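You operate a simulated robot arm through the tools that you are given. There is no shell and no other tool.

You run a simulated robot arm. Do the job below in one go: nothing can be reset, and whatever is moved stays where it is left.

Task
Brush a patch of grease on the link that lies in the press.
Fine: between its grip and its eye; use the green brush and put it back; set the can's lid on the bench and put it on again; leave the slide drawn out. Set down upright: green brush. A coat counts when it lies all over at full strength: go over it till it gets no stronger.

It is judged by the outcome, as a careful person would: the job done as asked, and still so three seconds after it is handed in. It fails if anything else is knocked over, pushed out of place, dropped, spilled or broken. A push-on lid holds only when it is set on centred and level and pressed home; a screw cap is set on level and turned clockwise until tight.

Robot
A 6-joint arm with a two-finger parallel gripper, fixed in place. Base frame: the origin is at the foot of the arm, x ahead of it, y to its left, z up; the work surface is at about z = 0. Lengths are in m, angles in rad, forces in N, time in s.
With the tool pointing down near the work surface it reaches from about 0.14 to 0.58 m from the base axis. Its first joint turns from -1.152 to 1.152 rad. Payload 2.1 kg.
The tool frame sits at the grasp point between the pads (the TCP): z along the fingers, y along the line on which they close. The tips reach 0.03 m beyond it. The gripper opens to 0.094 m. The fingers are 0.028 m wide and 0.01 m thick; the gripper's body (0.05 by 0.096 m) begins 0.055 m behind the TCP.
Orientation is told as [roll, pitch, yaw] about the base's x, y, z axes, in that order, counted from this pose: with the fingers straight down and closing along the base's y, the tool's x points along the base's -x, its y along +y and its z along -z.

Tools
- The arm moves only by the tool play_rows. Its argument "motion" is a list of rows, each a list of 7 numbers: the turn, a rotation vector about the tool's x, y, z in rad, then the shift along the tool's x, y, z in m, then the finger opening in m, from 0 to 0.094. In form: [[rx, ry, rz, dx, dy, dz, claw], ...]. A call has 1 to 20 rows; each row is the pose to reach, as a shift and turn from the pose commanded when the call began, along the tool's axes at that moment. Each row takes 0.2 s and may step no farther than 0.05 m and 0.15 rad from the row before; otherwise, or with a gripper value out of range, the whole call is refused. A pose out of reach is approached as far as the arm can. The call stops where the force on the tool passes 40 N (or 10 N more than at its start, if that is more) or the arm is blocked; 0.2 s more then pass. The fingers move at their own pace (about 0.072 m/s each) and stop on an object; they squeeze with about 29 N. The grip force told is the motor's: it shows also when the fingers shut on nothing. Time passes only in rows, and 0.2 s behind the last, so rows that repeat a pose let the fingers close. It gives the time, the measured TCP pose, the force on the tool (base axes), the opening and the grip force at its end, in the units of the frame above (readings bear some noise), with the torque about the TCP (base axes, N m) and any sound that the robot's microphone picked up.
- Cameras (640 x 400 px; columns grow to the right, rows downward): "scene" is fixed at [0.0146, -0.3538, 0.4816]; the picture's right is [0.99, -0.17, 0.00], its down [-0.10, -0.58, -0.81] and it looks along [0.13, 0.79, -0.59] (base axes); focal length 214 px, centre (320, 200). "wrist" rides on the gripper at [0.076, 0.014, -0.102] in the tool frame; the picture's right is [-0.18, 0.98, 0.00], its down [-0.75, -0.14, -0.64] and it looks along [-0.63, -0.12, 0.77] (tool axes); focal length 243 px, centre (320, 200). There is no depth. A picture from a camera that has moved, and an enlarged one, comes with that camera's place and axes in the base frame and with its lens.
- snapshot(camera): a new picture of that camera. It takes no simulated time.
- enlarge(camera, box): a new picture of the part [left, top, right, bottom] of that camera's present view, enlarged. It takes no simulated time.
- finish_job(): hands the job in; it is judged then, once.

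Nothing tells you positions but the pictures and the camera data. Unless the task says otherwise, let go and move clear before handing in.

The tools are called after "Call:" as a command line: name --pt "numbers of a row" for each row, then --argument value for the rest, lists and objects as JSON in quotes. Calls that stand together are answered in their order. play_rows: Moves the arm, as the interface text tells. Its arguments: {"type":"object","properties":{"motion":{"type":"array"}},"required":["motion"]} The other tools are called the same way: snapshot (camera) takes a picture; enlarge (camera, box) takes an enlarged picture of a part of a camera's view; finish_job () hands the job in.

At the start:

```text
t: 0.0
tcp_pos: [0.3374, -0.0126, 0.4367]
ee_rot: [0.0, 0.0, 0.0]
contact_force: [-0.9, 0.3, -0.4]
ft_torque: [0.04, 0.0, -0.02]
opening: 0.0939
gripper_force: 0.1
```

scene: 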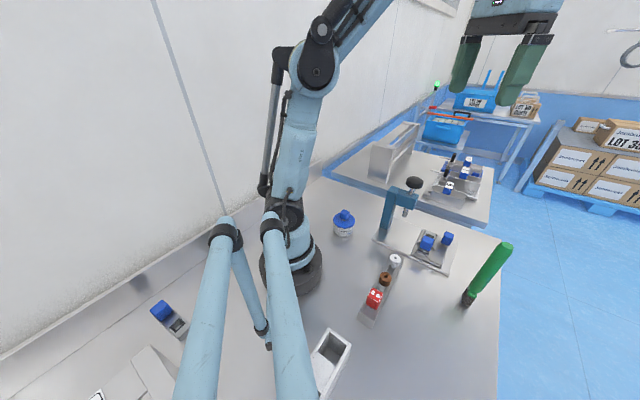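
wrist: 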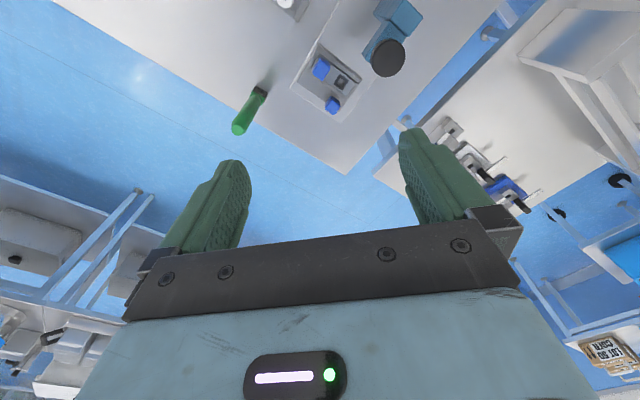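

I see a bench with a green brush standing on the right, a press with a slide and a link, a can with a blue lid, and some other parts. I'll enlarge the parts of the scene view to locate them before moving.

Call:
enlarge --camera "scene" --box '[360, 160, 520, 320]'

Call:
enlarge --camera "scene" --box '[300, 180, 420, 340]'

Call:
enlarge --camera "scene" --box '[80, 280, 360, 400]'

Call:
enlarge --camera "wrist" --box '[220, 0, 440, 150]'

```text
2.50 times, centred on (440, 240) of scene
camera zoom: at [0.0146, -0.3538, 0.4816], right [0.99, -0.17, 0.0], down [-0.1, -0.58, -0.81], along [0.13, 0.79, -0.59], focal length 536 px, centre (20, 100)
```

zoom: 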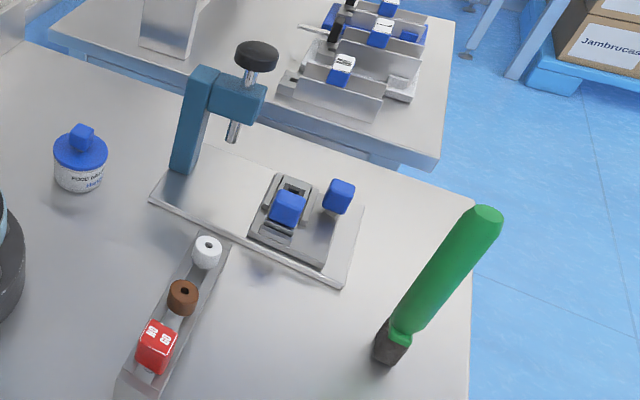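

```text
2.50 times, centred on (360, 260) of scene
camera zoom: at [0.0146, -0.3538, 0.4816], right [0.99, -0.17, 0.0], down [-0.1, -0.58, -0.81], along [0.13, 0.79, -0.59], focal length 536 px, centre (220, 50)
```

zoom: 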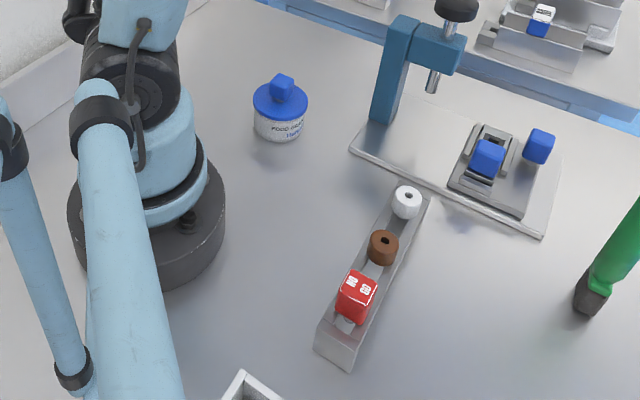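

```text
2.29 times, centred on (220, 340) of scene
camera zoom: at [0.0146, -0.3538, 0.4816], right [0.99, -0.17, 0.0], down [-0.1, -0.58, -0.81], along [0.13, 0.79, -0.59], focal length 490 px, centre (549, -120)
```

zoom: 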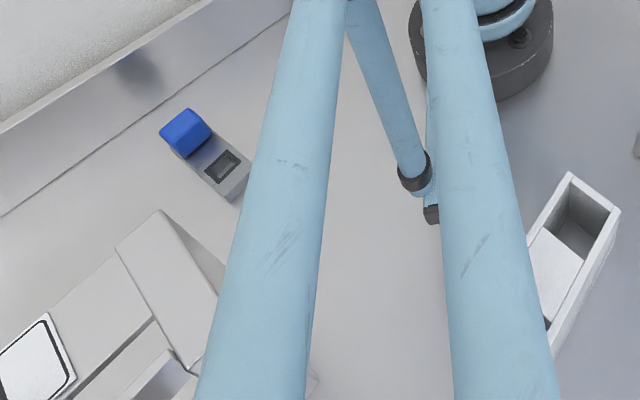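

```text
2.67 times, centred on (330, 75) of wrist
camera zoom: at [0.2615, 0.0004, 0.5377], right [0.18, 0.98, 0.0], down [0.75, -0.14, 0.64], along [0.63, -0.12, -0.77], focal length 647 px, centre (293, 533)
```

zoom: 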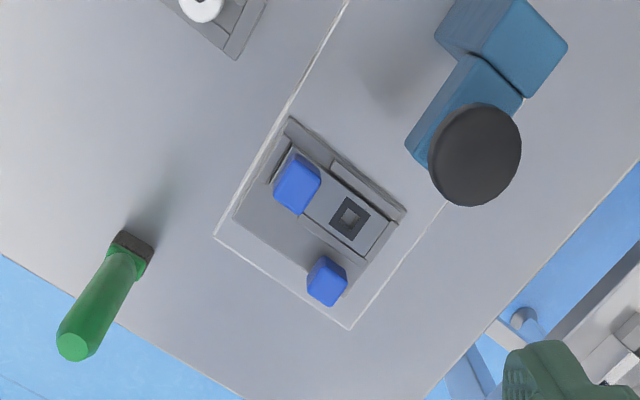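

The link lies in the drawn-out slide of the press (blue grip near x≈0.36, y≈-0.015; eye near 0.394, 0.018). The green brush stands near (0.39, -0.15), and the can with the blue lid is near (0.17, 0.12). I'll zoom in further on the can, brush and link.

Call:
enlarge --camera "scene" --box '[324, 204, 364, 244]'

Call:
enlarge --camera "scene" --box '[410, 220, 460, 275]'

Call:
enlarge --camera "scene" --box '[450, 235, 520, 310]'

Call:
enlarge --camera "wrist" --box '[290, 35, 380, 130]'

```text
10.00 times, centred on (344, 224) of scene
camera zoom: at [0.0146, -0.3538, 0.4816], right [0.99, -0.17, 0.0], down [-0.1, -0.58, -0.81], along [0.13, 0.79, -0.59], focal length 2145 px, centre (80, -40)
```

zoom: 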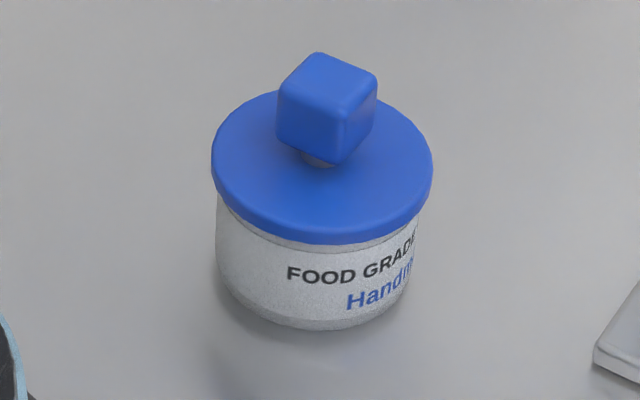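

```text
7.27 times, centred on (435, 248) of scene
camera zoom: at [0.0146, -0.3538, 0.4816], right [0.99, -0.17, 0.0], down [-0.1, -0.58, -0.81], along [0.13, 0.79, -0.59], focal length 1560 px, centre (-516, -146)
```

zoom: 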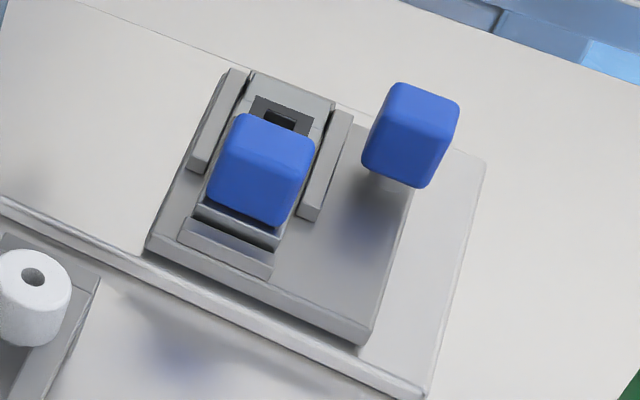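

```text
5.33 times, centred on (485, 272) of scene
camera zoom: at [0.0146, -0.3538, 0.4816], right [0.99, -0.17, 0.0], down [-0.1, -0.58, -0.81], along [0.13, 0.79, -0.59], focal length 1144 px, centre (-560, -187)
```

zoom: 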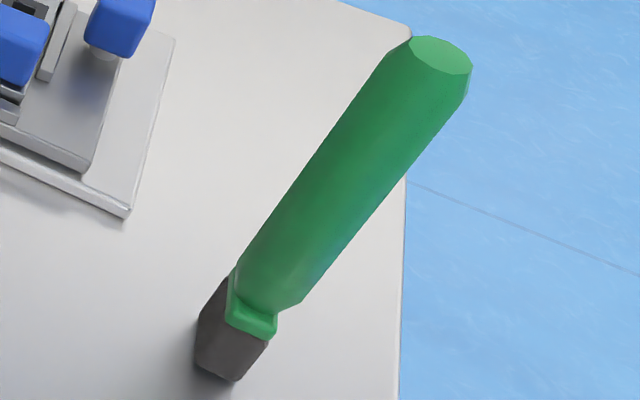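

```text
4.21 times, centred on (335, 82) of wrist
camera zoom: at [0.2615, 0.0004, 0.5377], right [0.18, 0.98, 0.0], down [0.75, -0.14, 0.64], along [0.63, -0.12, -0.77], focal length 1022 px, centre (257, 695)
```

zoom: 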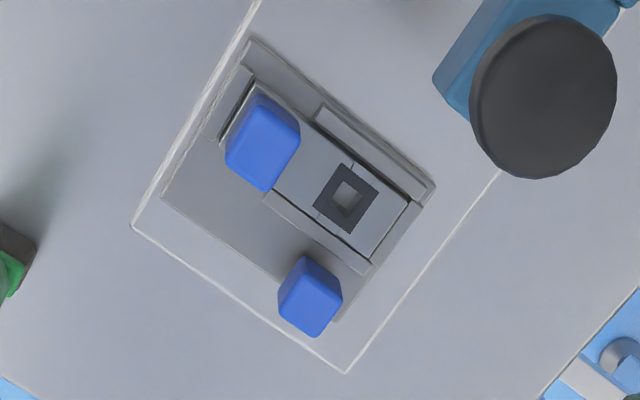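

The patch to grease is the bare strip of plate between the blue grip and the dark square eye. I'll lower the gripper above the link for a closer wrist view.

Call:
play_rows --pt "0 0 0 -0.0104 0 0.0394 0.094" --pt "0 0 0 -0.0208 0 0.0788 0.094" --pt "0 0 0 -0.0312 0 0.1182 0.094" --pt "0 0 0 -0.0416 0 0.1576 0.094" --pt "0 0 0 -0.052 0 0.197 0.094" --pt "0 0 0 -0.0626 0 0.2367 0.094" --pt "0 0 0 -0.0626 0 0.2367 0.094"

Call:
snapshot --camera "wrist"

Call:
snapshot --camera "scene"

```text
t: 1.6
tcp_pos: [0.3997, -0.012, 0.1999]
ee_rot: [0.0, 0.001, 0.0]
contact_force: [0.2, 0.9, -0.5]
ft_torque: [-0.01, 0.0, -0.01]
opening: 0.0937
gripper_force: 0.1
```

```text
taken
camera wrist: at [0.3234, 0.001, 0.3012], right [0.18, 0.98, 0.0], down [0.75, -0.14, 0.64], along [0.63, -0.12, -0.77], focal length 243 px, centre (320, 200)
```

wrist: 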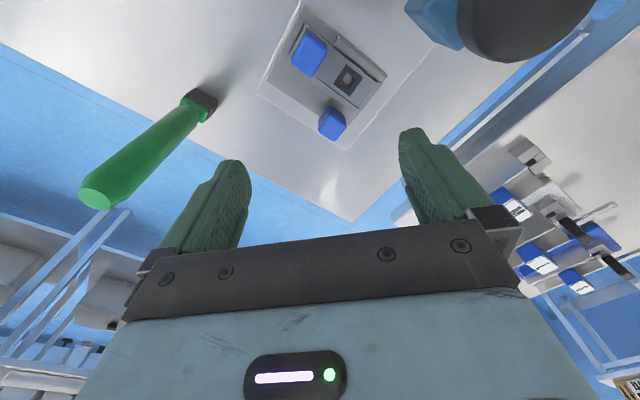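

```text
taken
```

scene: 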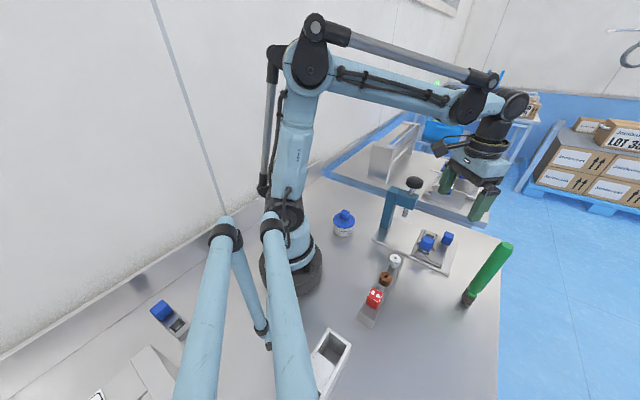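

Call:
enlarge --camera "wrist" --box '[250, 0, 410, 155]'

Call:
enlarge --camera "wrist" --box '[60, 60, 240, 220]'

Call:
enlarge --camera "wrist" --box '[280, 20, 390, 120]'

```text
2.58 times, centred on (330, 78) of wrist
camera zoom: at [0.3234, 0.001, 0.3012], right [0.18, 0.98, 0.0], down [0.75, -0.14, 0.64], along [0.63, -0.12, -0.77], focal length 626 px, centre (294, 516)
```

zoom: 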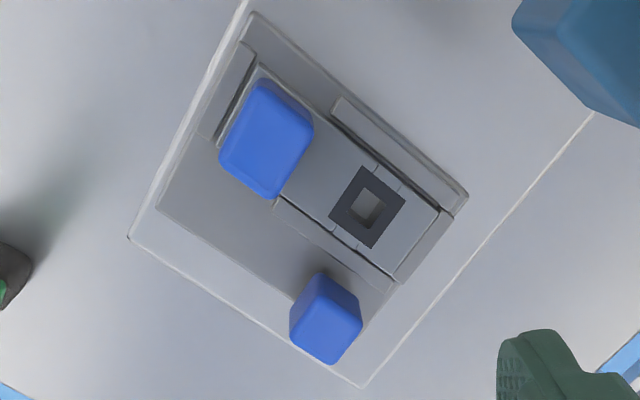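

```text
2.50 times, centred on (150, 140) of wrist
camera zoom: at [0.3234, 0.001, 0.3012], right [0.18, 0.98, 0.0], down [0.75, -0.14, 0.64], along [0.63, -0.12, -0.77], focal length 606 px, centre (745, 350)
```

zoom: 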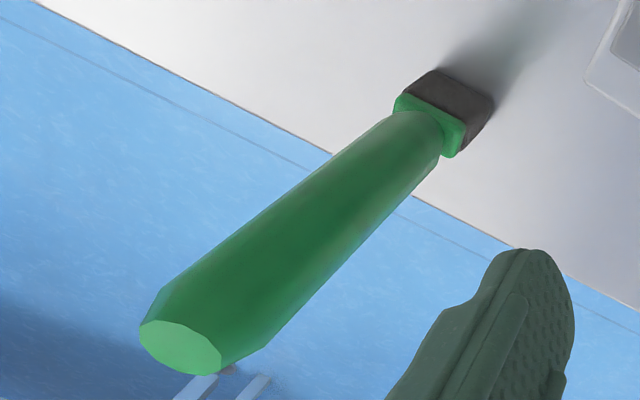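

```text
4.00 times, centred on (335, 70) of wrist
camera zoom: at [0.3234, 0.001, 0.3012], right [0.18, 0.98, 0.0], down [0.75, -0.14, 0.64], along [0.63, -0.12, -0.77], focal length 970 px, centre (260, 720)
```

zoom: 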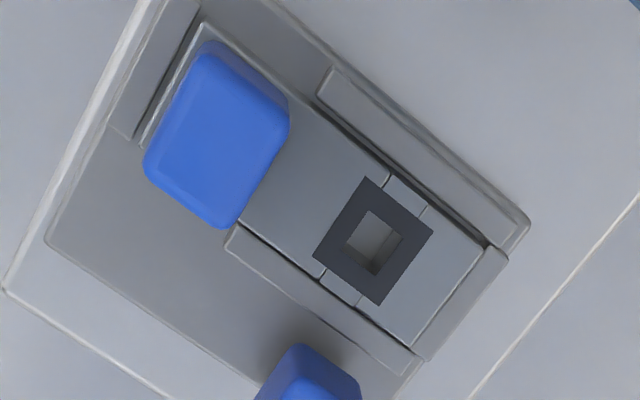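

The link plate is about 0.027 m wide, with its axis about 47° from x. I'll move back and to the right to get a close wrist view of the brush.

Call:
play_rows --pt "0 0 0 0.045 0 0 0.094" --pt "0 0 0 0.09 -0.01 0 0.094" --pt "0 0 0 0.0997 -0.05 0.01 0.094" --pt "0 0 0 0.0997 -0.09 0.035 0.094" --pt "0 0 0 0.0997 -0.128 0.06 0.094" --pt "0 0 0 0.0997 -0.128 0.08 0.094" --pt "0 0 0 0.0997 -0.128 0.08 0.094"

Call:
snapshot --camera "wrist"

Call:
enlarge --camera "wrist" --box '[250, 100, 410, 230]'

```text
t: 3.2
tcp_pos: [0.3004, -0.1417, 0.1191]
ee_rot: [0.001, 0.0, 0.0]
contact_force: [-0.4, -0.3, -0.7]
ft_torque: [0.03, -0.02, -0.03]
opening: 0.0942
gripper_force: 0.0
```

```text
taken
camera wrist: at [0.2248, -0.1284, 0.2203], right [0.18, 0.98, 0.0], down [0.75, -0.14, 0.64], along [0.63, -0.12, -0.77], focal length 243 px, centre (320, 200)
```

wrist: 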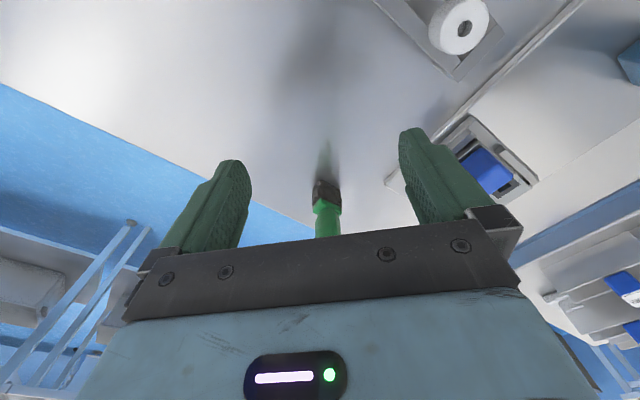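

```text
3.08 times, centred on (330, 165) of wrist
camera zoom: at [0.2248, -0.1284, 0.2203], right [0.18, 0.98, 0.0], down [0.75, -0.14, 0.64], along [0.63, -0.12, -0.77], focal length 746 px, centre (289, 308)
```

zoom: 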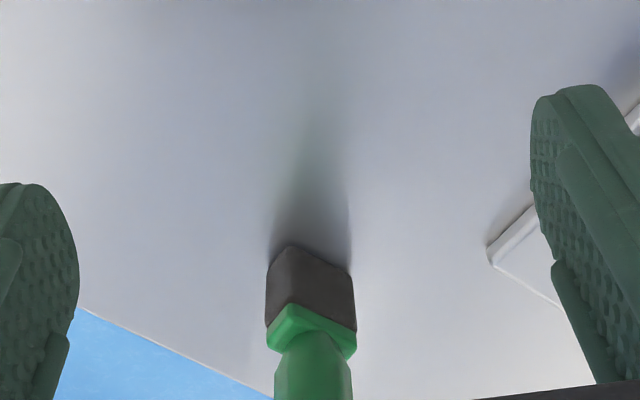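

The brush stands at about (0.3895, -0.151). Its head is about 0.026 × 0.014 m with the long side near 50°. Next I'll go above the can, turned to match the lid's square knob (about 47°), and look at it.

Call:
play_rows --pt "0 0 0 0 0 -0.045 0.094" --pt "0 0 -0.12 0.01 0.02 -0.085 0.094" --pt "0 0 -0.24 0.03 0.055 -0.111 0.094" --pt "0 0 -0.36 0.05 0.1 -0.111 0.094" --pt "0 0 -0.48 0.07 0.145 -0.111 0.094" --pt "0 0 -0.6 0.09 0.19 -0.111 0.094" --pt "0 0 -0.72 0.11 0.23 -0.101 0.094" --pt "0 0 -0.82 0.128 0.2627 -0.091 0.094" --pt "0 0 -0.82 0.128 0.2627 -0.081 0.094" --pt "0 0 -0.82 0.128 0.2627 -0.081 0.094"

Call:
snapshot --camera "wrist"

Call:
snapshot --camera "scene"

```text
t: 5.4
tcp_pos: [0.1732, 0.1217, 0.2007]
ee_rot: [0.0, 0.001, 0.822]
contact_force: [-0.2, -0.3, 0.6]
ft_torque: [0.01, 0.0, 0.02]
opening: 0.094
gripper_force: 0.0
```

```text
taken
camera wrist: at [0.1106, 0.0742, 0.3019], right [-0.59, 0.81, 0.0], down [0.62, 0.45, 0.64], along [0.52, 0.38, -0.77], focal length 243 px, centre (320, 200)
```

wrist: 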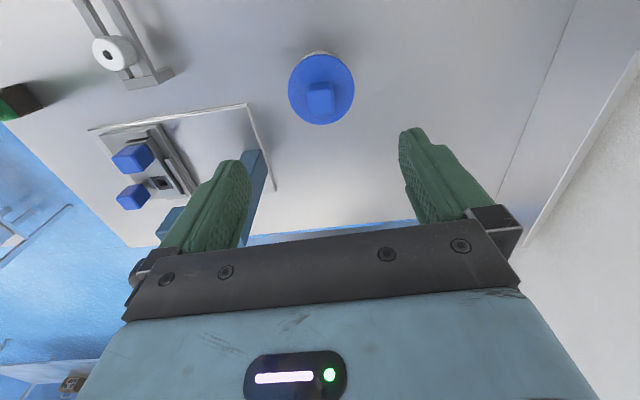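

```text
taken
```

scene: 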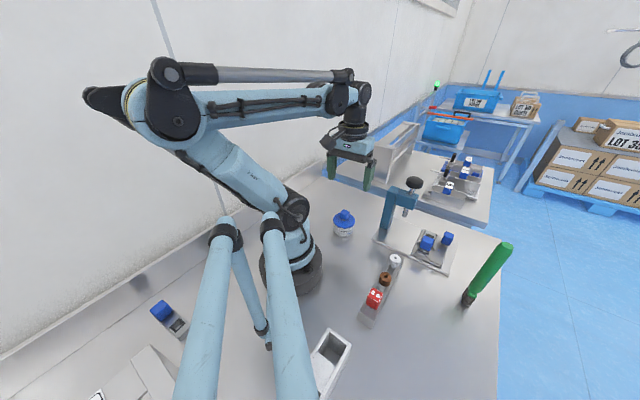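

Call:
enlarge --camera "wrist" --box '[270, 40, 370, 140]'

Call:
enlarge --camera "wrist" --box '[70, 80, 290, 250]'

```text
4.00 times, centred on (320, 90) of wrist
camera zoom: at [0.1106, 0.0742, 0.3019], right [-0.59, 0.81, 0.0], down [0.62, 0.45, 0.64], along [0.52, 0.38, -0.77], focal length 970 px, centre (320, 640)
```

zoom: 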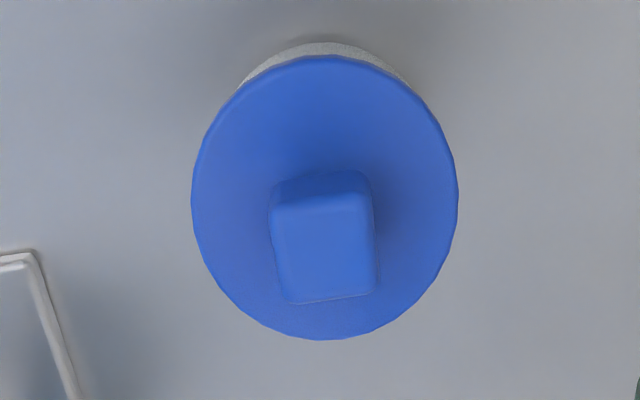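

```text
2.35 times, centred on (180, 165) of wrist
camera zoom: at [0.1106, 0.0742, 0.3019], right [-0.59, 0.81, 0.0], down [0.62, 0.45, 0.64], along [0.52, 0.38, -0.77], focal length 571 px, centre (649, 282)
```

zoom: 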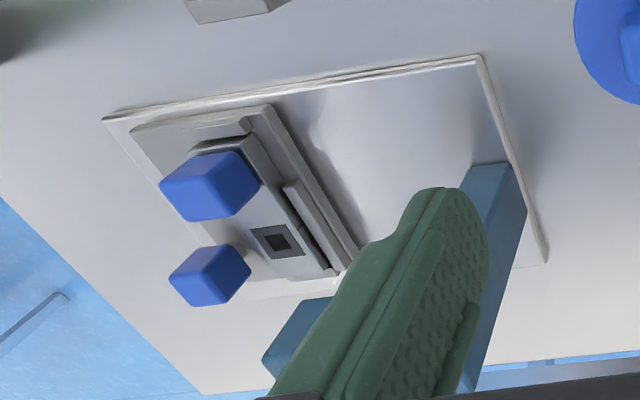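

The lid's knob sits at about (0.170, 0.1195), its top near z≈0.075, with edges at 45°. I'll trim the yaw, descend to z≈0.12 and check the alignment.

Call:
play_rows --pt "0 0 0.035 0.0038 0.0008 0.03 0.094" --pt "0 0 0.035 0.0038 0.0008 0.06 0.094" --pt "0 0 0.035 0.0038 0.0008 0.0807 0.094" --pt "0 0 0.035 0.0038 0.0008 0.0807 0.07"

Call:
snapshot --camera "wrist"

Call:
enlarge --camera "scene" --box '[310, 150, 390, 250]'

```text
t: 6.4
tcp_pos: [0.1699, 0.1192, 0.1185]
ee_rot: [0.0, -0.001, 0.785]
contact_force: [-0.1, 1.1, 0.6]
ft_torque: [0.0, -0.01, -0.01]
opening: 0.0701
gripper_force: 0.1
```

```text
taken
camera wrist: at [0.1064, 0.0744, 0.2213], right [-0.56, 0.83, 0.0], down [0.63, 0.43, 0.64], along [0.53, 0.36, -0.77], focal length 243 px, centre (320, 200)
```

wrist: 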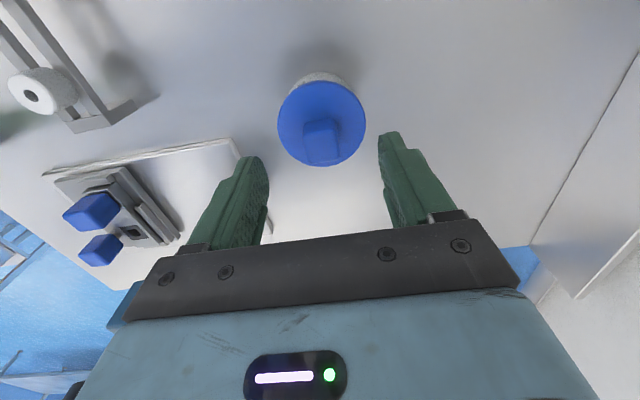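

```text
4.00 times, centred on (350, 200) of scene
camera zoom: at [0.0146, -0.3538, 0.4816], right [0.99, -0.17, 0.0], down [-0.1, -0.58, -0.81], along [0.13, 0.79, -0.59], focal length 858 px, centre (200, 200)
```

zoom: 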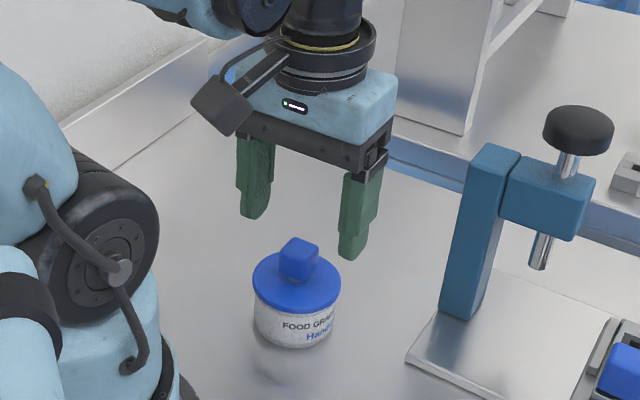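

Call:
enlarge --camera "wrist" --box '[260, 60, 380, 180]'

```text
3.33 times, centred on (320, 120) of wrist
camera zoom: at [0.1064, 0.0744, 0.2213], right [-0.56, 0.83, 0.0], down [0.63, 0.43, 0.64], along [0.53, 0.36, -0.77], focal length 809 px, centre (320, 467)
```

zoom: 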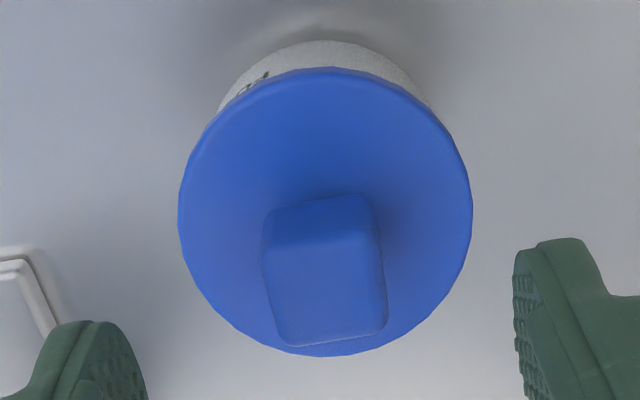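

The knob is centred between the fingers. I'll descend to grip the knob with the tips just above the lid's disc.

Call:
play_rows --pt "0 0 0 0.001 0 0.02 0.06" --pt "0 0 0 0.001 0 0.0355 0.05" --pt "0 0 0 0.001 0 0.0355 0.05"

Call:
enlarge --camera "scene" --box '[310, 170, 380, 245]'

Call:
enlarge --camera "wrist" --box '[240, 80, 400, 240]'

```text
t: 7.2
tcp_pos: [0.1685, 0.1183, 0.0835]
ee_rot: [-0.001, -0.001, 0.785]
contact_force: [-0.2, 0.0, -0.5]
ft_torque: [-0.02, 0.02, -0.02]
opening: 0.0502
gripper_force: 0.0
```

```text
5.33 times, centred on (345, 208) of scene
camera zoom: at [0.0146, -0.3538, 0.4816], right [0.99, -0.17, 0.0], down [-0.1, -0.58, -0.81], along [0.13, 0.79, -0.59], focal length 1144 px, centre (187, 160)
```

zoom: 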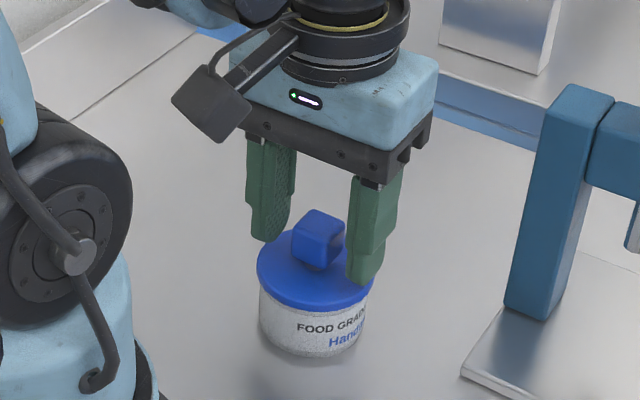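

```text
2.50 times, centred on (320, 160) of wrist
camera zoom: at [0.1049, 0.0735, 0.1858], right [-0.56, 0.83, 0.0], down [0.63, 0.43, 0.64], along [0.53, 0.36, -0.77], focal length 606 px, centre (320, 300)
```

zoom: 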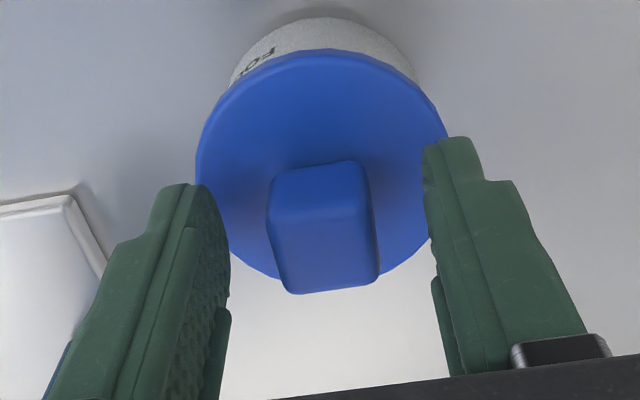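

The fingers straddle the knob without touching the disc. Closing now.

Call:
play_rows --pt "0 0 0 0 0 0 0.03" --pt "0 0 0 0 0 0 0.015" --pt "0 0 0 0 0 0 0.01" --pt "0 0 0 0 0 0 0.01"

Call:
enlarge --camera "scene" --box '[310, 170, 380, 245]'

Call:
enlarge --camera "wrist" --box '[240, 80, 400, 240]'

```text
t: 8.2
tcp_pos: [0.1683, 0.1181, 0.0834]
ee_rot: [-0.002, 0.0, 0.785]
contact_force: [-0.3, 0.3, -0.1]
ft_torque: [-0.02, -0.05, -0.01]
opening: 0.0228
gripper_force: 29.1
```

```text
5.33 times, centred on (345, 208) of scene
camera zoom: at [0.0146, -0.3538, 0.4816], right [0.99, -0.17, 0.0], down [-0.1, -0.58, -0.81], along [0.13, 0.79, -0.59], focal length 1144 px, centre (187, 160)
```

zoom: 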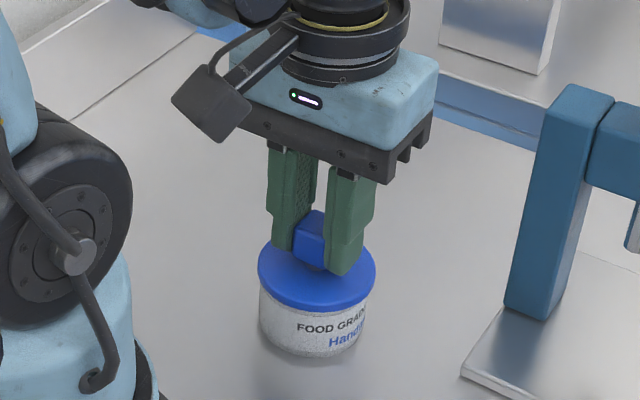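

```text
2.50 times, centred on (320, 160) of wrist
camera zoom: at [0.1049, 0.0735, 0.1859], right [-0.56, 0.83, 0.0], down [0.63, 0.43, 0.64], along [0.53, 0.36, -0.77], focal length 606 px, centre (320, 300)
```

zoom: 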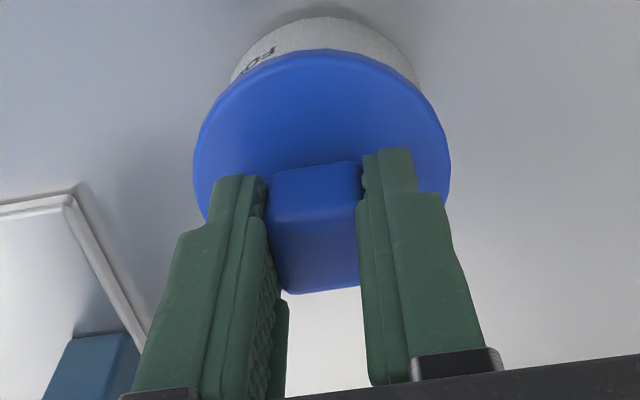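

The knob is held with the fingers 22.8 mm apart. I'll pull up in small steps and watch the force.

Call:
play_rows --pt "0 0 0 0 0 -0.002 0.01" --pt "0 0 0 0 0 -0.004 0.01" --pt "0 0 0 0 0 -0.006 0.01"

Call:
enlarge --camera "scene" --box '[310, 170, 380, 245]'

```text
t: 9.0
tcp_pos: [0.1682, 0.1189, 0.0903]
ee_rot: [0.0, 0.002, 0.787]
contact_force: [-0.6, 0.1, -0.5]
ft_torque: [0.02, -0.01, 0.01]
opening: 0.0228
gripper_force: 29.1
```

```text
5.33 times, centred on (345, 208) of scene
camera zoom: at [0.0146, -0.3538, 0.4816], right [0.99, -0.17, 0.0], down [-0.1, -0.58, -0.81], along [0.13, 0.79, -0.59], focal length 1144 px, centre (187, 160)
```

zoom: 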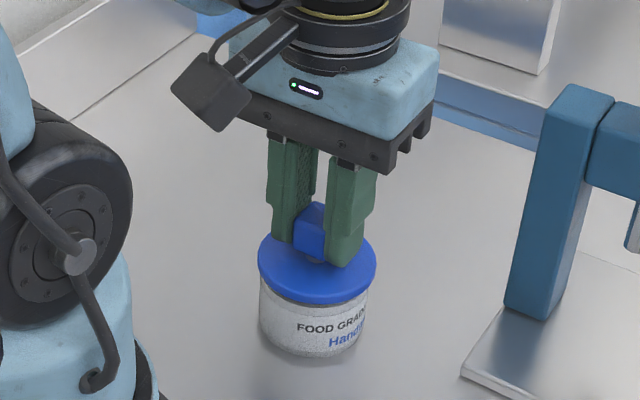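

The lid came free and the can stayed where it was. I'll keep raising it.

Call:
play_rows --pt "0 0 0 0 0 -0.01 0.01" --pt "0 0 0 0 0 -0.02 0.01" --pt "0 0 0 0 0 -0.035 0.01" --pt "0 0 0 0 0 -0.05 0.01" --pt "0 0 0 0 0 -0.07 0.01" --pt "0 0 0 0 0 -0.07 0.01"

Call:
enlarge --camera "scene" --box '[300, 150, 390, 255]'

Call:
snapshot --camera "wrist"

```text
t: 10.4
tcp_pos: [0.1678, 0.1184, 0.1615]
ee_rot: [-0.001, 0.0, 0.785]
contact_force: [-0.1, -0.1, -0.5]
ft_torque: [0.01, 0.0, 0.0]
opening: 0.0226
gripper_force: 28.9
```

```text
3.81 times, centred on (345, 202) of scene
camera zoom: at [0.0146, -0.3538, 0.4816], right [0.99, -0.17, 0.0], down [-0.1, -0.58, -0.81], along [0.13, 0.79, -0.59], focal length 817 px, centre (225, 190)
```

zoom: 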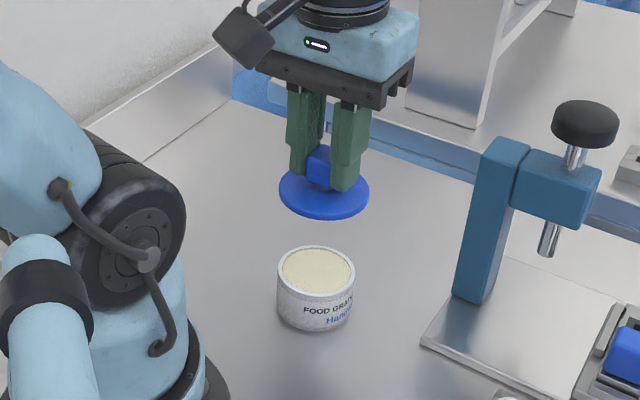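

```text
taken
camera wrist: at [0.1048, 0.0743, 0.2628], right [-0.56, 0.83, 0.0], down [0.63, 0.43, 0.64], along [0.53, 0.36, -0.77], focal length 243 px, centre (320, 200)
```

wrist: 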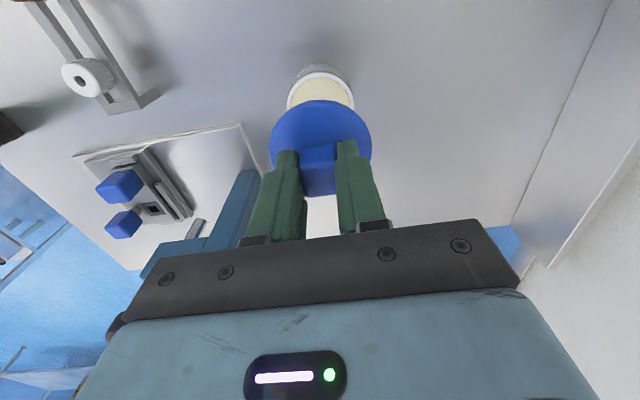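

The can is open and full of pale grease to near its rim. I'll carry the lid to a free spot on the bench at about (0.19, 0.03) and lower it partway.

Call:
play_rows --pt "0 0 0 0.0159 -0.0261 0 0.01" --pt "0 0 0 0.0318 -0.0522 0 0.01" --pt "0 0 0 0.0477 -0.0783 0 0.01" --pt "0 0 0 0.0477 -0.0783 0.035 0.01" --pt "0 0 0 0.0477 -0.0783 0.07 0.01" --pt "0 0 0 0.0477 -0.0783 0.09 0.01" --pt "0 0 0 0.0477 -0.0783 0.09 0.01"

Call:
enlarge --camera "scene" --box '[290, 170, 430, 310]'

Call:
snapshot --camera "wrist"

```text
t: 12.0
tcp_pos: [0.1901, 0.03, 0.0694]
ee_rot: [-0.001, 0.0, 0.786]
contact_force: [0.7, -0.9, -0.8]
ft_torque: [-0.01, 0.01, 0.0]
opening: 0.0227
gripper_force: 29.3
```

```text
2.86 times, centred on (360, 240) of scene
camera zoom: at [0.0146, -0.3538, 0.4816], right [0.99, -0.17, 0.0], down [-0.1, -0.58, -0.81], along [0.13, 0.79, -0.59], focal length 613 px, centre (206, 86)
```

zoom: 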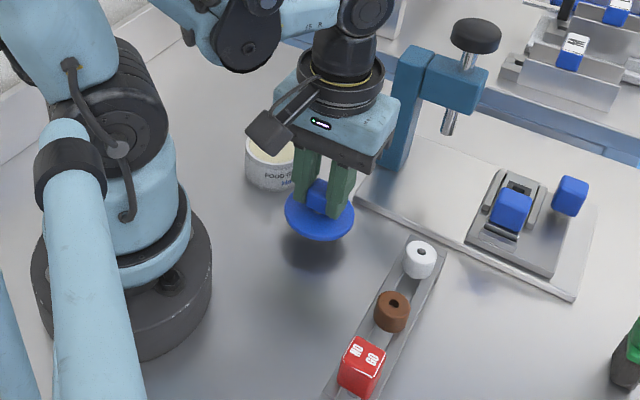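

```text
taken
camera wrist: at [0.1265, -0.0151, 0.1718], right [-0.56, 0.83, 0.0], down [0.63, 0.43, 0.64], along [0.53, 0.36, -0.77], focal length 243 px, centre (320, 200)
```

wrist: 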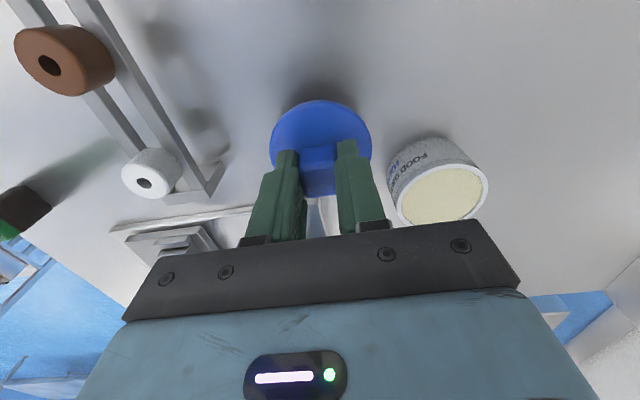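

The spot is clear. I'll lower the lid gently in small steps until it touches the bench.

Call:
play_rows --pt "0 0 0 0 0 0.004 0.01" --pt "0 0 0 0 0 0.008 0.01" --pt "0 0 0 0 0 0.01 0.01"

Call:
enlarge --camera "scene" --box '[330, 220, 390, 265]'

```text
t: 12.8
tcp_pos: [0.189, 0.0296, 0.059]
ee_rot: [0.001, 0.001, 0.785]
contact_force: [-0.5, 0.3, -0.9]
ft_torque: [0.0, 0.03, 0.02]
opening: 0.023
gripper_force: 28.7
```

```text
8.89 times, centred on (360, 242) of scene
camera zoom: at [0.0146, -0.3538, 0.4816], right [0.99, -0.17, 0.0], down [-0.1, -0.58, -0.81], along [0.13, 0.79, -0.59], focal length 1906 px, centre (-36, -178)
```

zoom: 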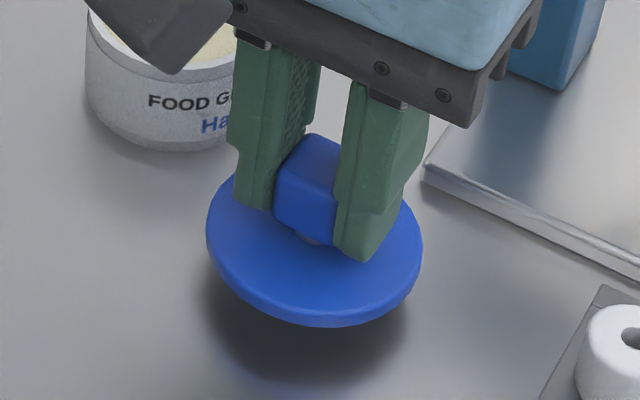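

Call:
play_rows --pt "0 0 0 0 0 0.002 0.01" --pt "0 0 0 0 0 0.004 0.01" --pt "0 0 0 0 0 0.006 0.01"

Call:
enlarge --camera "scene" --box '[330, 220, 390, 265]'

```text
t: 13.6
tcp_pos: [0.1906, 0.0295, 0.0537]
ee_rot: [0.002, 0.0, 0.786]
contact_force: [-0.4, 0.4, 0.5]
ft_torque: [0.02, -0.02, 0.01]
opening: 0.0226
gripper_force: 28.6
```

```text
8.89 times, centred on (360, 242) of scene
camera zoom: at [0.0146, -0.3538, 0.4816], right [0.99, -0.17, 0.0], down [-0.1, -0.58, -0.81], along [0.13, 0.79, -0.59], focal length 1906 px, centre (-36, -178)
```

zoom: 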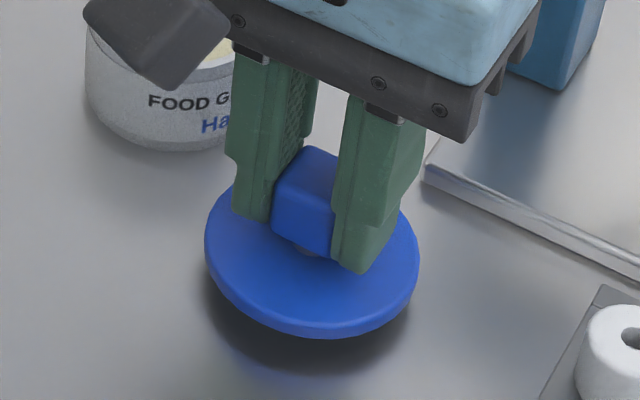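

Call:
play_rows --pt "0 0 0 0 0 0.0015 0.01" --pt "0 0 0 0 0 0.003 0.01" --pt "0 0 0 0 0 0.004 0.01"

Call:
enlarge --camera "scene" --box '[330, 220, 390, 265]'

```text
t: 14.4
tcp_pos: [0.1894, 0.0295, 0.0494]
ee_rot: [-0.001, 0.002, 0.785]
contact_force: [0.1, 0.4, 0.3]
ft_torque: [-0.01, 0.0, 0.02]
opening: 0.0225
gripper_force: 29.3
```

```text
8.89 times, centred on (360, 242) of scene
camera zoom: at [0.0146, -0.3538, 0.4816], right [0.99, -0.17, 0.0], down [-0.1, -0.58, -0.81], along [0.13, 0.79, -0.59], focal length 1906 px, centre (-36, -178)
```

zoom: 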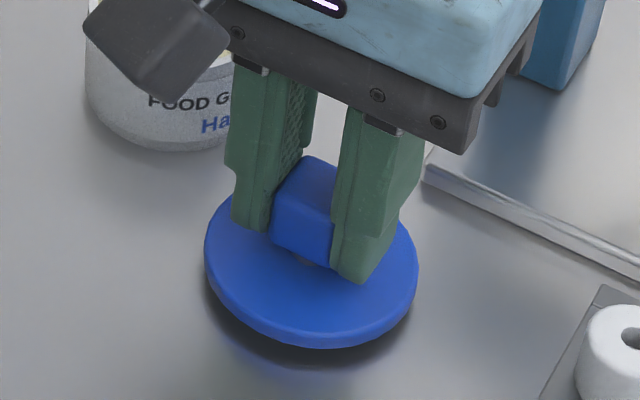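

Call:
play_rows --pt "0 0 0 0 0 0.0015 0.01" --pt "0 0 0 0 0 0.003 0.01" --pt "0 0 0 0 0 0.004 0.01"

Call:
enlarge --camera "scene" --box '[330, 220, 390, 265]'

```text
t: 15.2
tcp_pos: [0.1901, 0.029, 0.0459]
ee_rot: [0.001, 0.001, 0.785]
contact_force: [-0.3, -0.4, -0.6]
ft_torque: [0.0, 0.01, 0.0]
opening: 0.0227
gripper_force: 29.1
```

```text
8.89 times, centred on (360, 242) of scene
camera zoom: at [0.0146, -0.3538, 0.4816], right [0.99, -0.17, 0.0], down [-0.1, -0.58, -0.81], along [0.13, 0.79, -0.59], focal length 1906 px, centre (-36, -178)
```

zoom: 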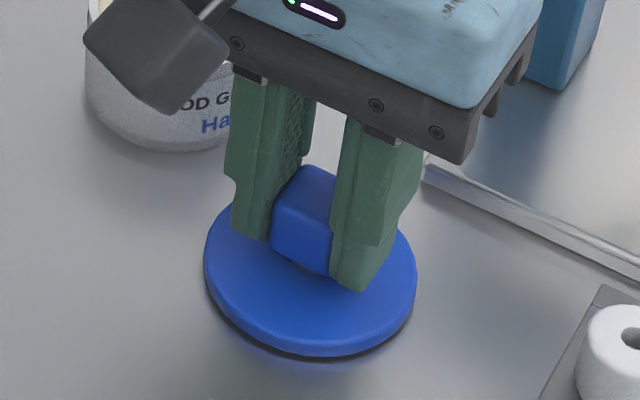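

Call:
play_rows --pt "0 0 0 0 0 0.001 0.01" --pt "0 0 0 0 0 0.002 0.01" --pt "0 0 0 0 0 0.002 0.01"

Call:
enlarge --camera "scene" --box '[330, 220, 390, 265]'

```text
t: 16.0
tcp_pos: [0.1908, 0.0284, 0.0438]
ee_rot: [0.001, 0.0, 0.787]
contact_force: [-0.9, -0.9, 14.7]
ft_torque: [0.0, 0.06, 0.0]
opening: 0.0228
gripper_force: 29.0
```

```text
8.89 times, centred on (360, 242) of scene
camera zoom: at [0.0146, -0.3538, 0.4816], right [0.99, -0.17, 0.0], down [-0.1, -0.58, -0.81], along [0.13, 0.79, -0.59], focal length 1906 px, centre (-36, -178)
```

zoom: 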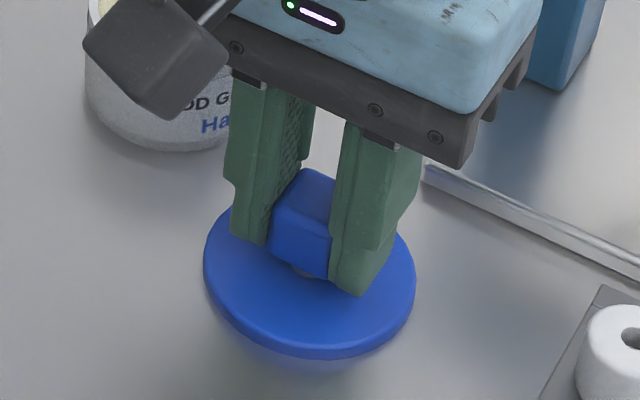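

The lid is on the bench (force 14.7 N). I'll ease off a little, open the fingers and rise straight up.

Call:
play_rows --pt "0 0 0 0 0 -0.0008 0.01" --pt "0 0 0 0 0 -0.0008 0.03" --pt "0 0 0 0 0 -0.0008 0.05" --pt "0 0 0 0 0 -0.0008 0.05" --pt "0 0 0 0 0 -0.03 0.05" --pt "0 0 0 0 0 -0.07 0.05" --pt "0 0 0 0 0 -0.11 0.06" --pt "0 0 0 0 0 -0.15 0.07" --pt "0 0 0 0 0 -0.19 0.07"

Call:
enlarge --camera "scene" --box '[310, 200, 420, 280]'

Call:
snapshot --camera "wrist"

```text
t: 18.0
tcp_pos: [0.1899, 0.0302, 0.2323]
ee_rot: [-0.001, 0.0, 0.788]
contact_force: [0.3, -0.3, 0.6]
ft_torque: [0.01, 0.01, 0.01]
opening: 0.0699
gripper_force: 0.0
```

```text
5.00 times, centred on (365, 240) of scene
camera zoom: at [0.0146, -0.3538, 0.4816], right [0.99, -0.17, 0.0], down [-0.1, -0.58, -0.81], along [0.13, 0.79, -0.59], focal length 1072 px, centre (95, 0)
```

zoom: 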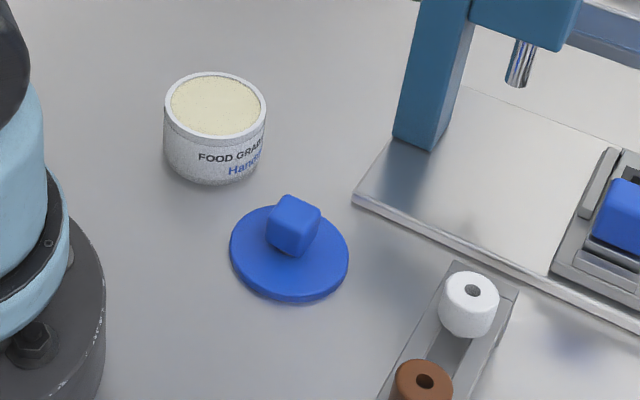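

```text
taken
camera wrist: at [0.1264, -0.0142, 0.3351], right [-0.56, 0.83, 0.0], down [0.63, 0.43, 0.64], along [0.53, 0.36, -0.77], focal length 243 px, centre (320, 200)
```

wrist: 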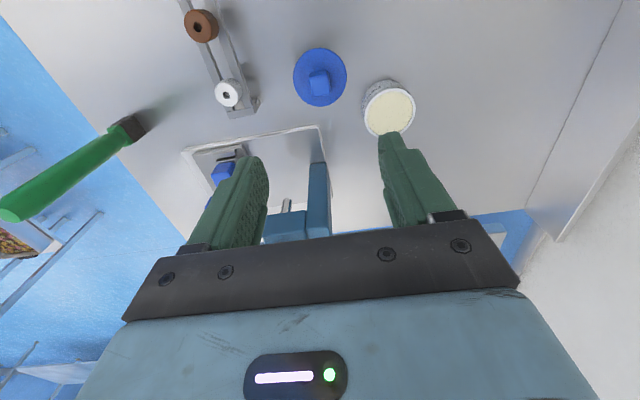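

The lid rests flat on the bench at (0.19, 0.03). Now I'll go above the green brush, turned to line up with its head and handle (yaw about -42°).

Call:
play_rows --pt "0 0 0.1265 -0.0011 -0.0224 -0.01 0.07" --pt "0 0 0.253 -0.0022 -0.0449 -0.02 0.07" --pt "0 0 0.3795 -0.0032 -0.0673 -0.025 0.07" --pt "0 0 0.506 -0.0043 -0.0898 -0.025 0.07" --pt "0 0 0.6325 -0.0054 -0.1122 -0.025 0.07" --pt "0 0 0.759 -0.0065 -0.1346 -0.025 0.07" --pt "0 0 0.8855 -0.0075 -0.1571 -0.025 0.07" --pt "0 0 1.012 -0.0086 -0.1795 -0.025 0.07" --pt "0 0 1.1385 -0.0097 -0.202 -0.025 0.07" --pt "0 0 1.265 -0.0108 -0.2244 -0.025 0.07" --pt "0 0 1.3915 -0.0118 -0.2468 -0.025 0.07" --pt "0 0 1.518 -0.0129 -0.2693 -0.025 0.07" --pt "0 0 1.518 -0.0129 -0.2693 -0.025 0.07"

Call:
snapshot --camera "wrist"

Call:
enlarge --camera "scene" --box '[420, 150, 560, 310]'

```text
t: 20.8
tcp_pos: [0.3896, -0.1526, 0.2588]
ee_rot: [0.001, -0.003, -0.735]
contact_force: [-1.2, 1.3, -0.1]
ft_torque: [-0.01, -0.01, -0.01]
opening: 0.0698
gripper_force: 0.0
```

```text
taken
camera wrist: at [0.3433, -0.0914, 0.3607], right [0.8, 0.61, 0.0], down [0.46, -0.61, 0.64], along [0.39, -0.51, -0.77], focal length 243 px, centre (320, 200)
```

wrist: 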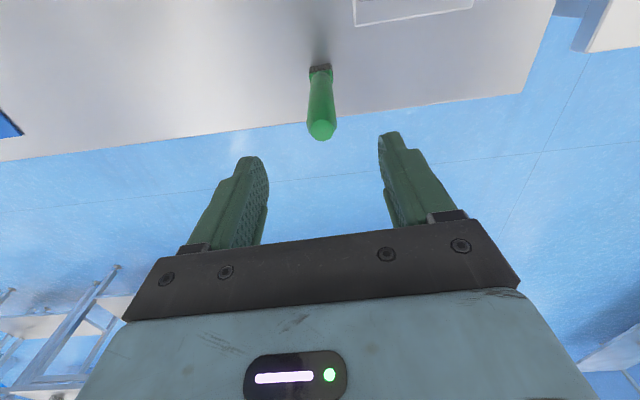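

```text
2.50 times, centred on (490, 230) of scene
camera zoom: at [0.0147, -0.3538, 0.4816], right [0.99, -0.17, 0.0], down [-0.1, -0.58, -0.81], along [0.13, 0.79, -0.59], focal length 536 px, centre (-105, 125)
```

zoom: 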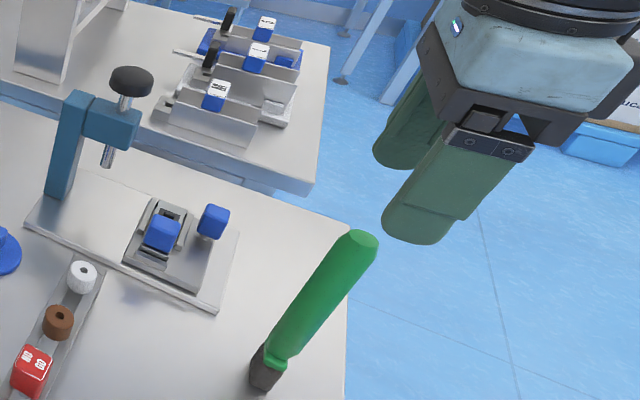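

Call:
enlarge --camera "wrist" --box '[270, 40, 370, 150]'

Call:
enlarge --camera "scene" --box '[380, 160, 470, 280]'

```text
3.64 times, centred on (320, 95) of wrist
camera zoom: at [0.3433, -0.0914, 0.3607], right [0.8, 0.61, 0.0], down [0.46, -0.61, 0.64], along [0.39, -0.51, -0.77], focal length 882 px, centre (320, 582)
```

zoom: 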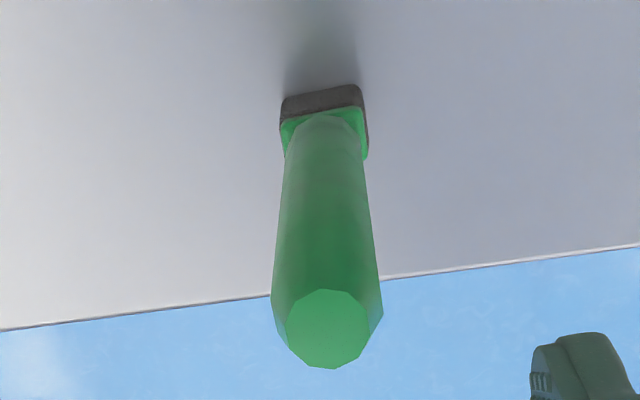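

```text
3.33 times, centred on (425, 220) of scene
camera zoom: at [0.0147, -0.3538, 0.4816], right [0.99, -0.17, 0.0], down [-0.1, -0.58, -0.81], along [0.13, 0.79, -0.59], focal length 715 px, centre (-30, 133)
```

zoom: 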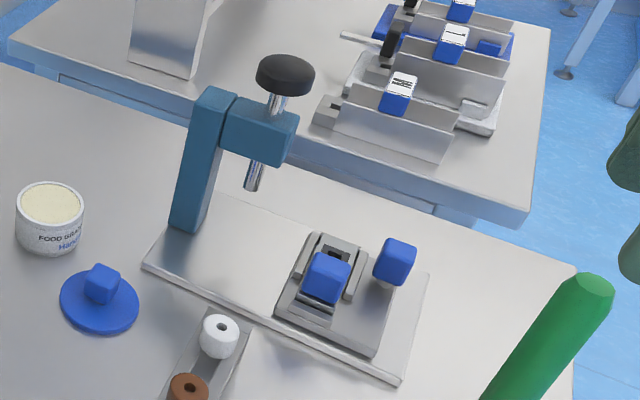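

The brush handle is well centred under the fingers and its head's long side is at 45°. I'll trim by a small turn and shift, then descend to about z = 0.15.

Call:
play_rows --pt "0 0 0.05 0.0005 0.0015 0.0 0.06" --pt "0 0 0.05 0.0005 0.0015 0.04 0.06" --pt "0 0 0.05 0.0005 0.0015 0.08 0.06" --pt "0 0 0.05 0.0005 0.0015 0.11 0.06" --pt "0 0 0.05 0.0005 0.0015 0.11 0.05"

Call:
snapshot --camera "wrist"

Call:
enlarge --camera "scene" --box '[430, 180, 560, 310]'

```text
t: 22.0
tcp_pos: [0.3896, -0.1505, 0.1498]
ee_rot: [0.0, -0.001, -0.783]
contact_force: [-0.1, -0.5, -0.4]
ft_torque: [0.01, 0.02, -0.01]
opening: 0.0499
gripper_force: 0.0
```

```text
taken
camera wrist: at [0.3473, -0.0874, 0.2513], right [0.82, 0.57, 0.0], down [0.43, -0.63, 0.64], along [0.36, -0.53, -0.77], focal length 243 px, centre (320, 200)
```

wrist: 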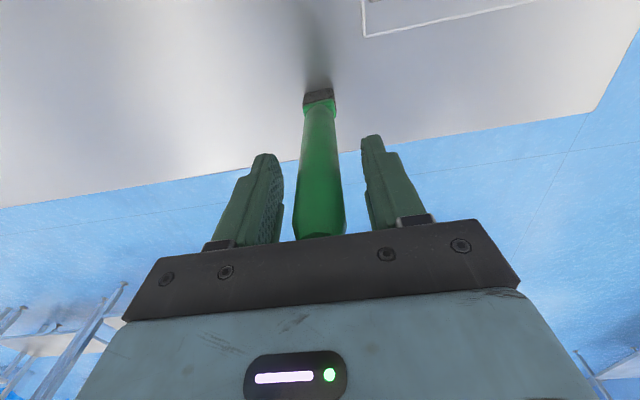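

```text
3.08 times, centred on (495, 245) of scene
camera zoom: at [0.0146, -0.3538, 0.4816], right [0.99, -0.17, 0.0], down [-0.1, -0.58, -0.81], along [0.13, 0.79, -0.59], focal length 660 px, centre (-218, 62)
```

zoom: 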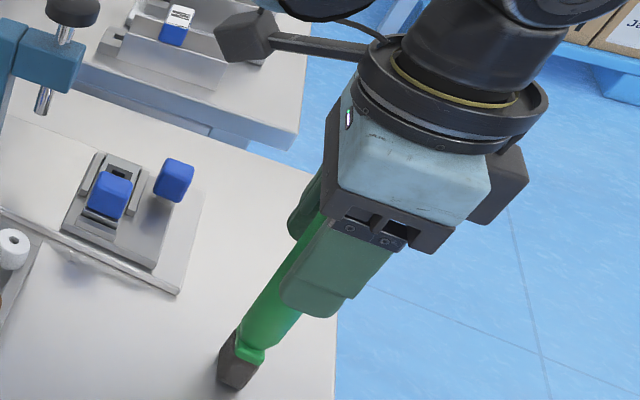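

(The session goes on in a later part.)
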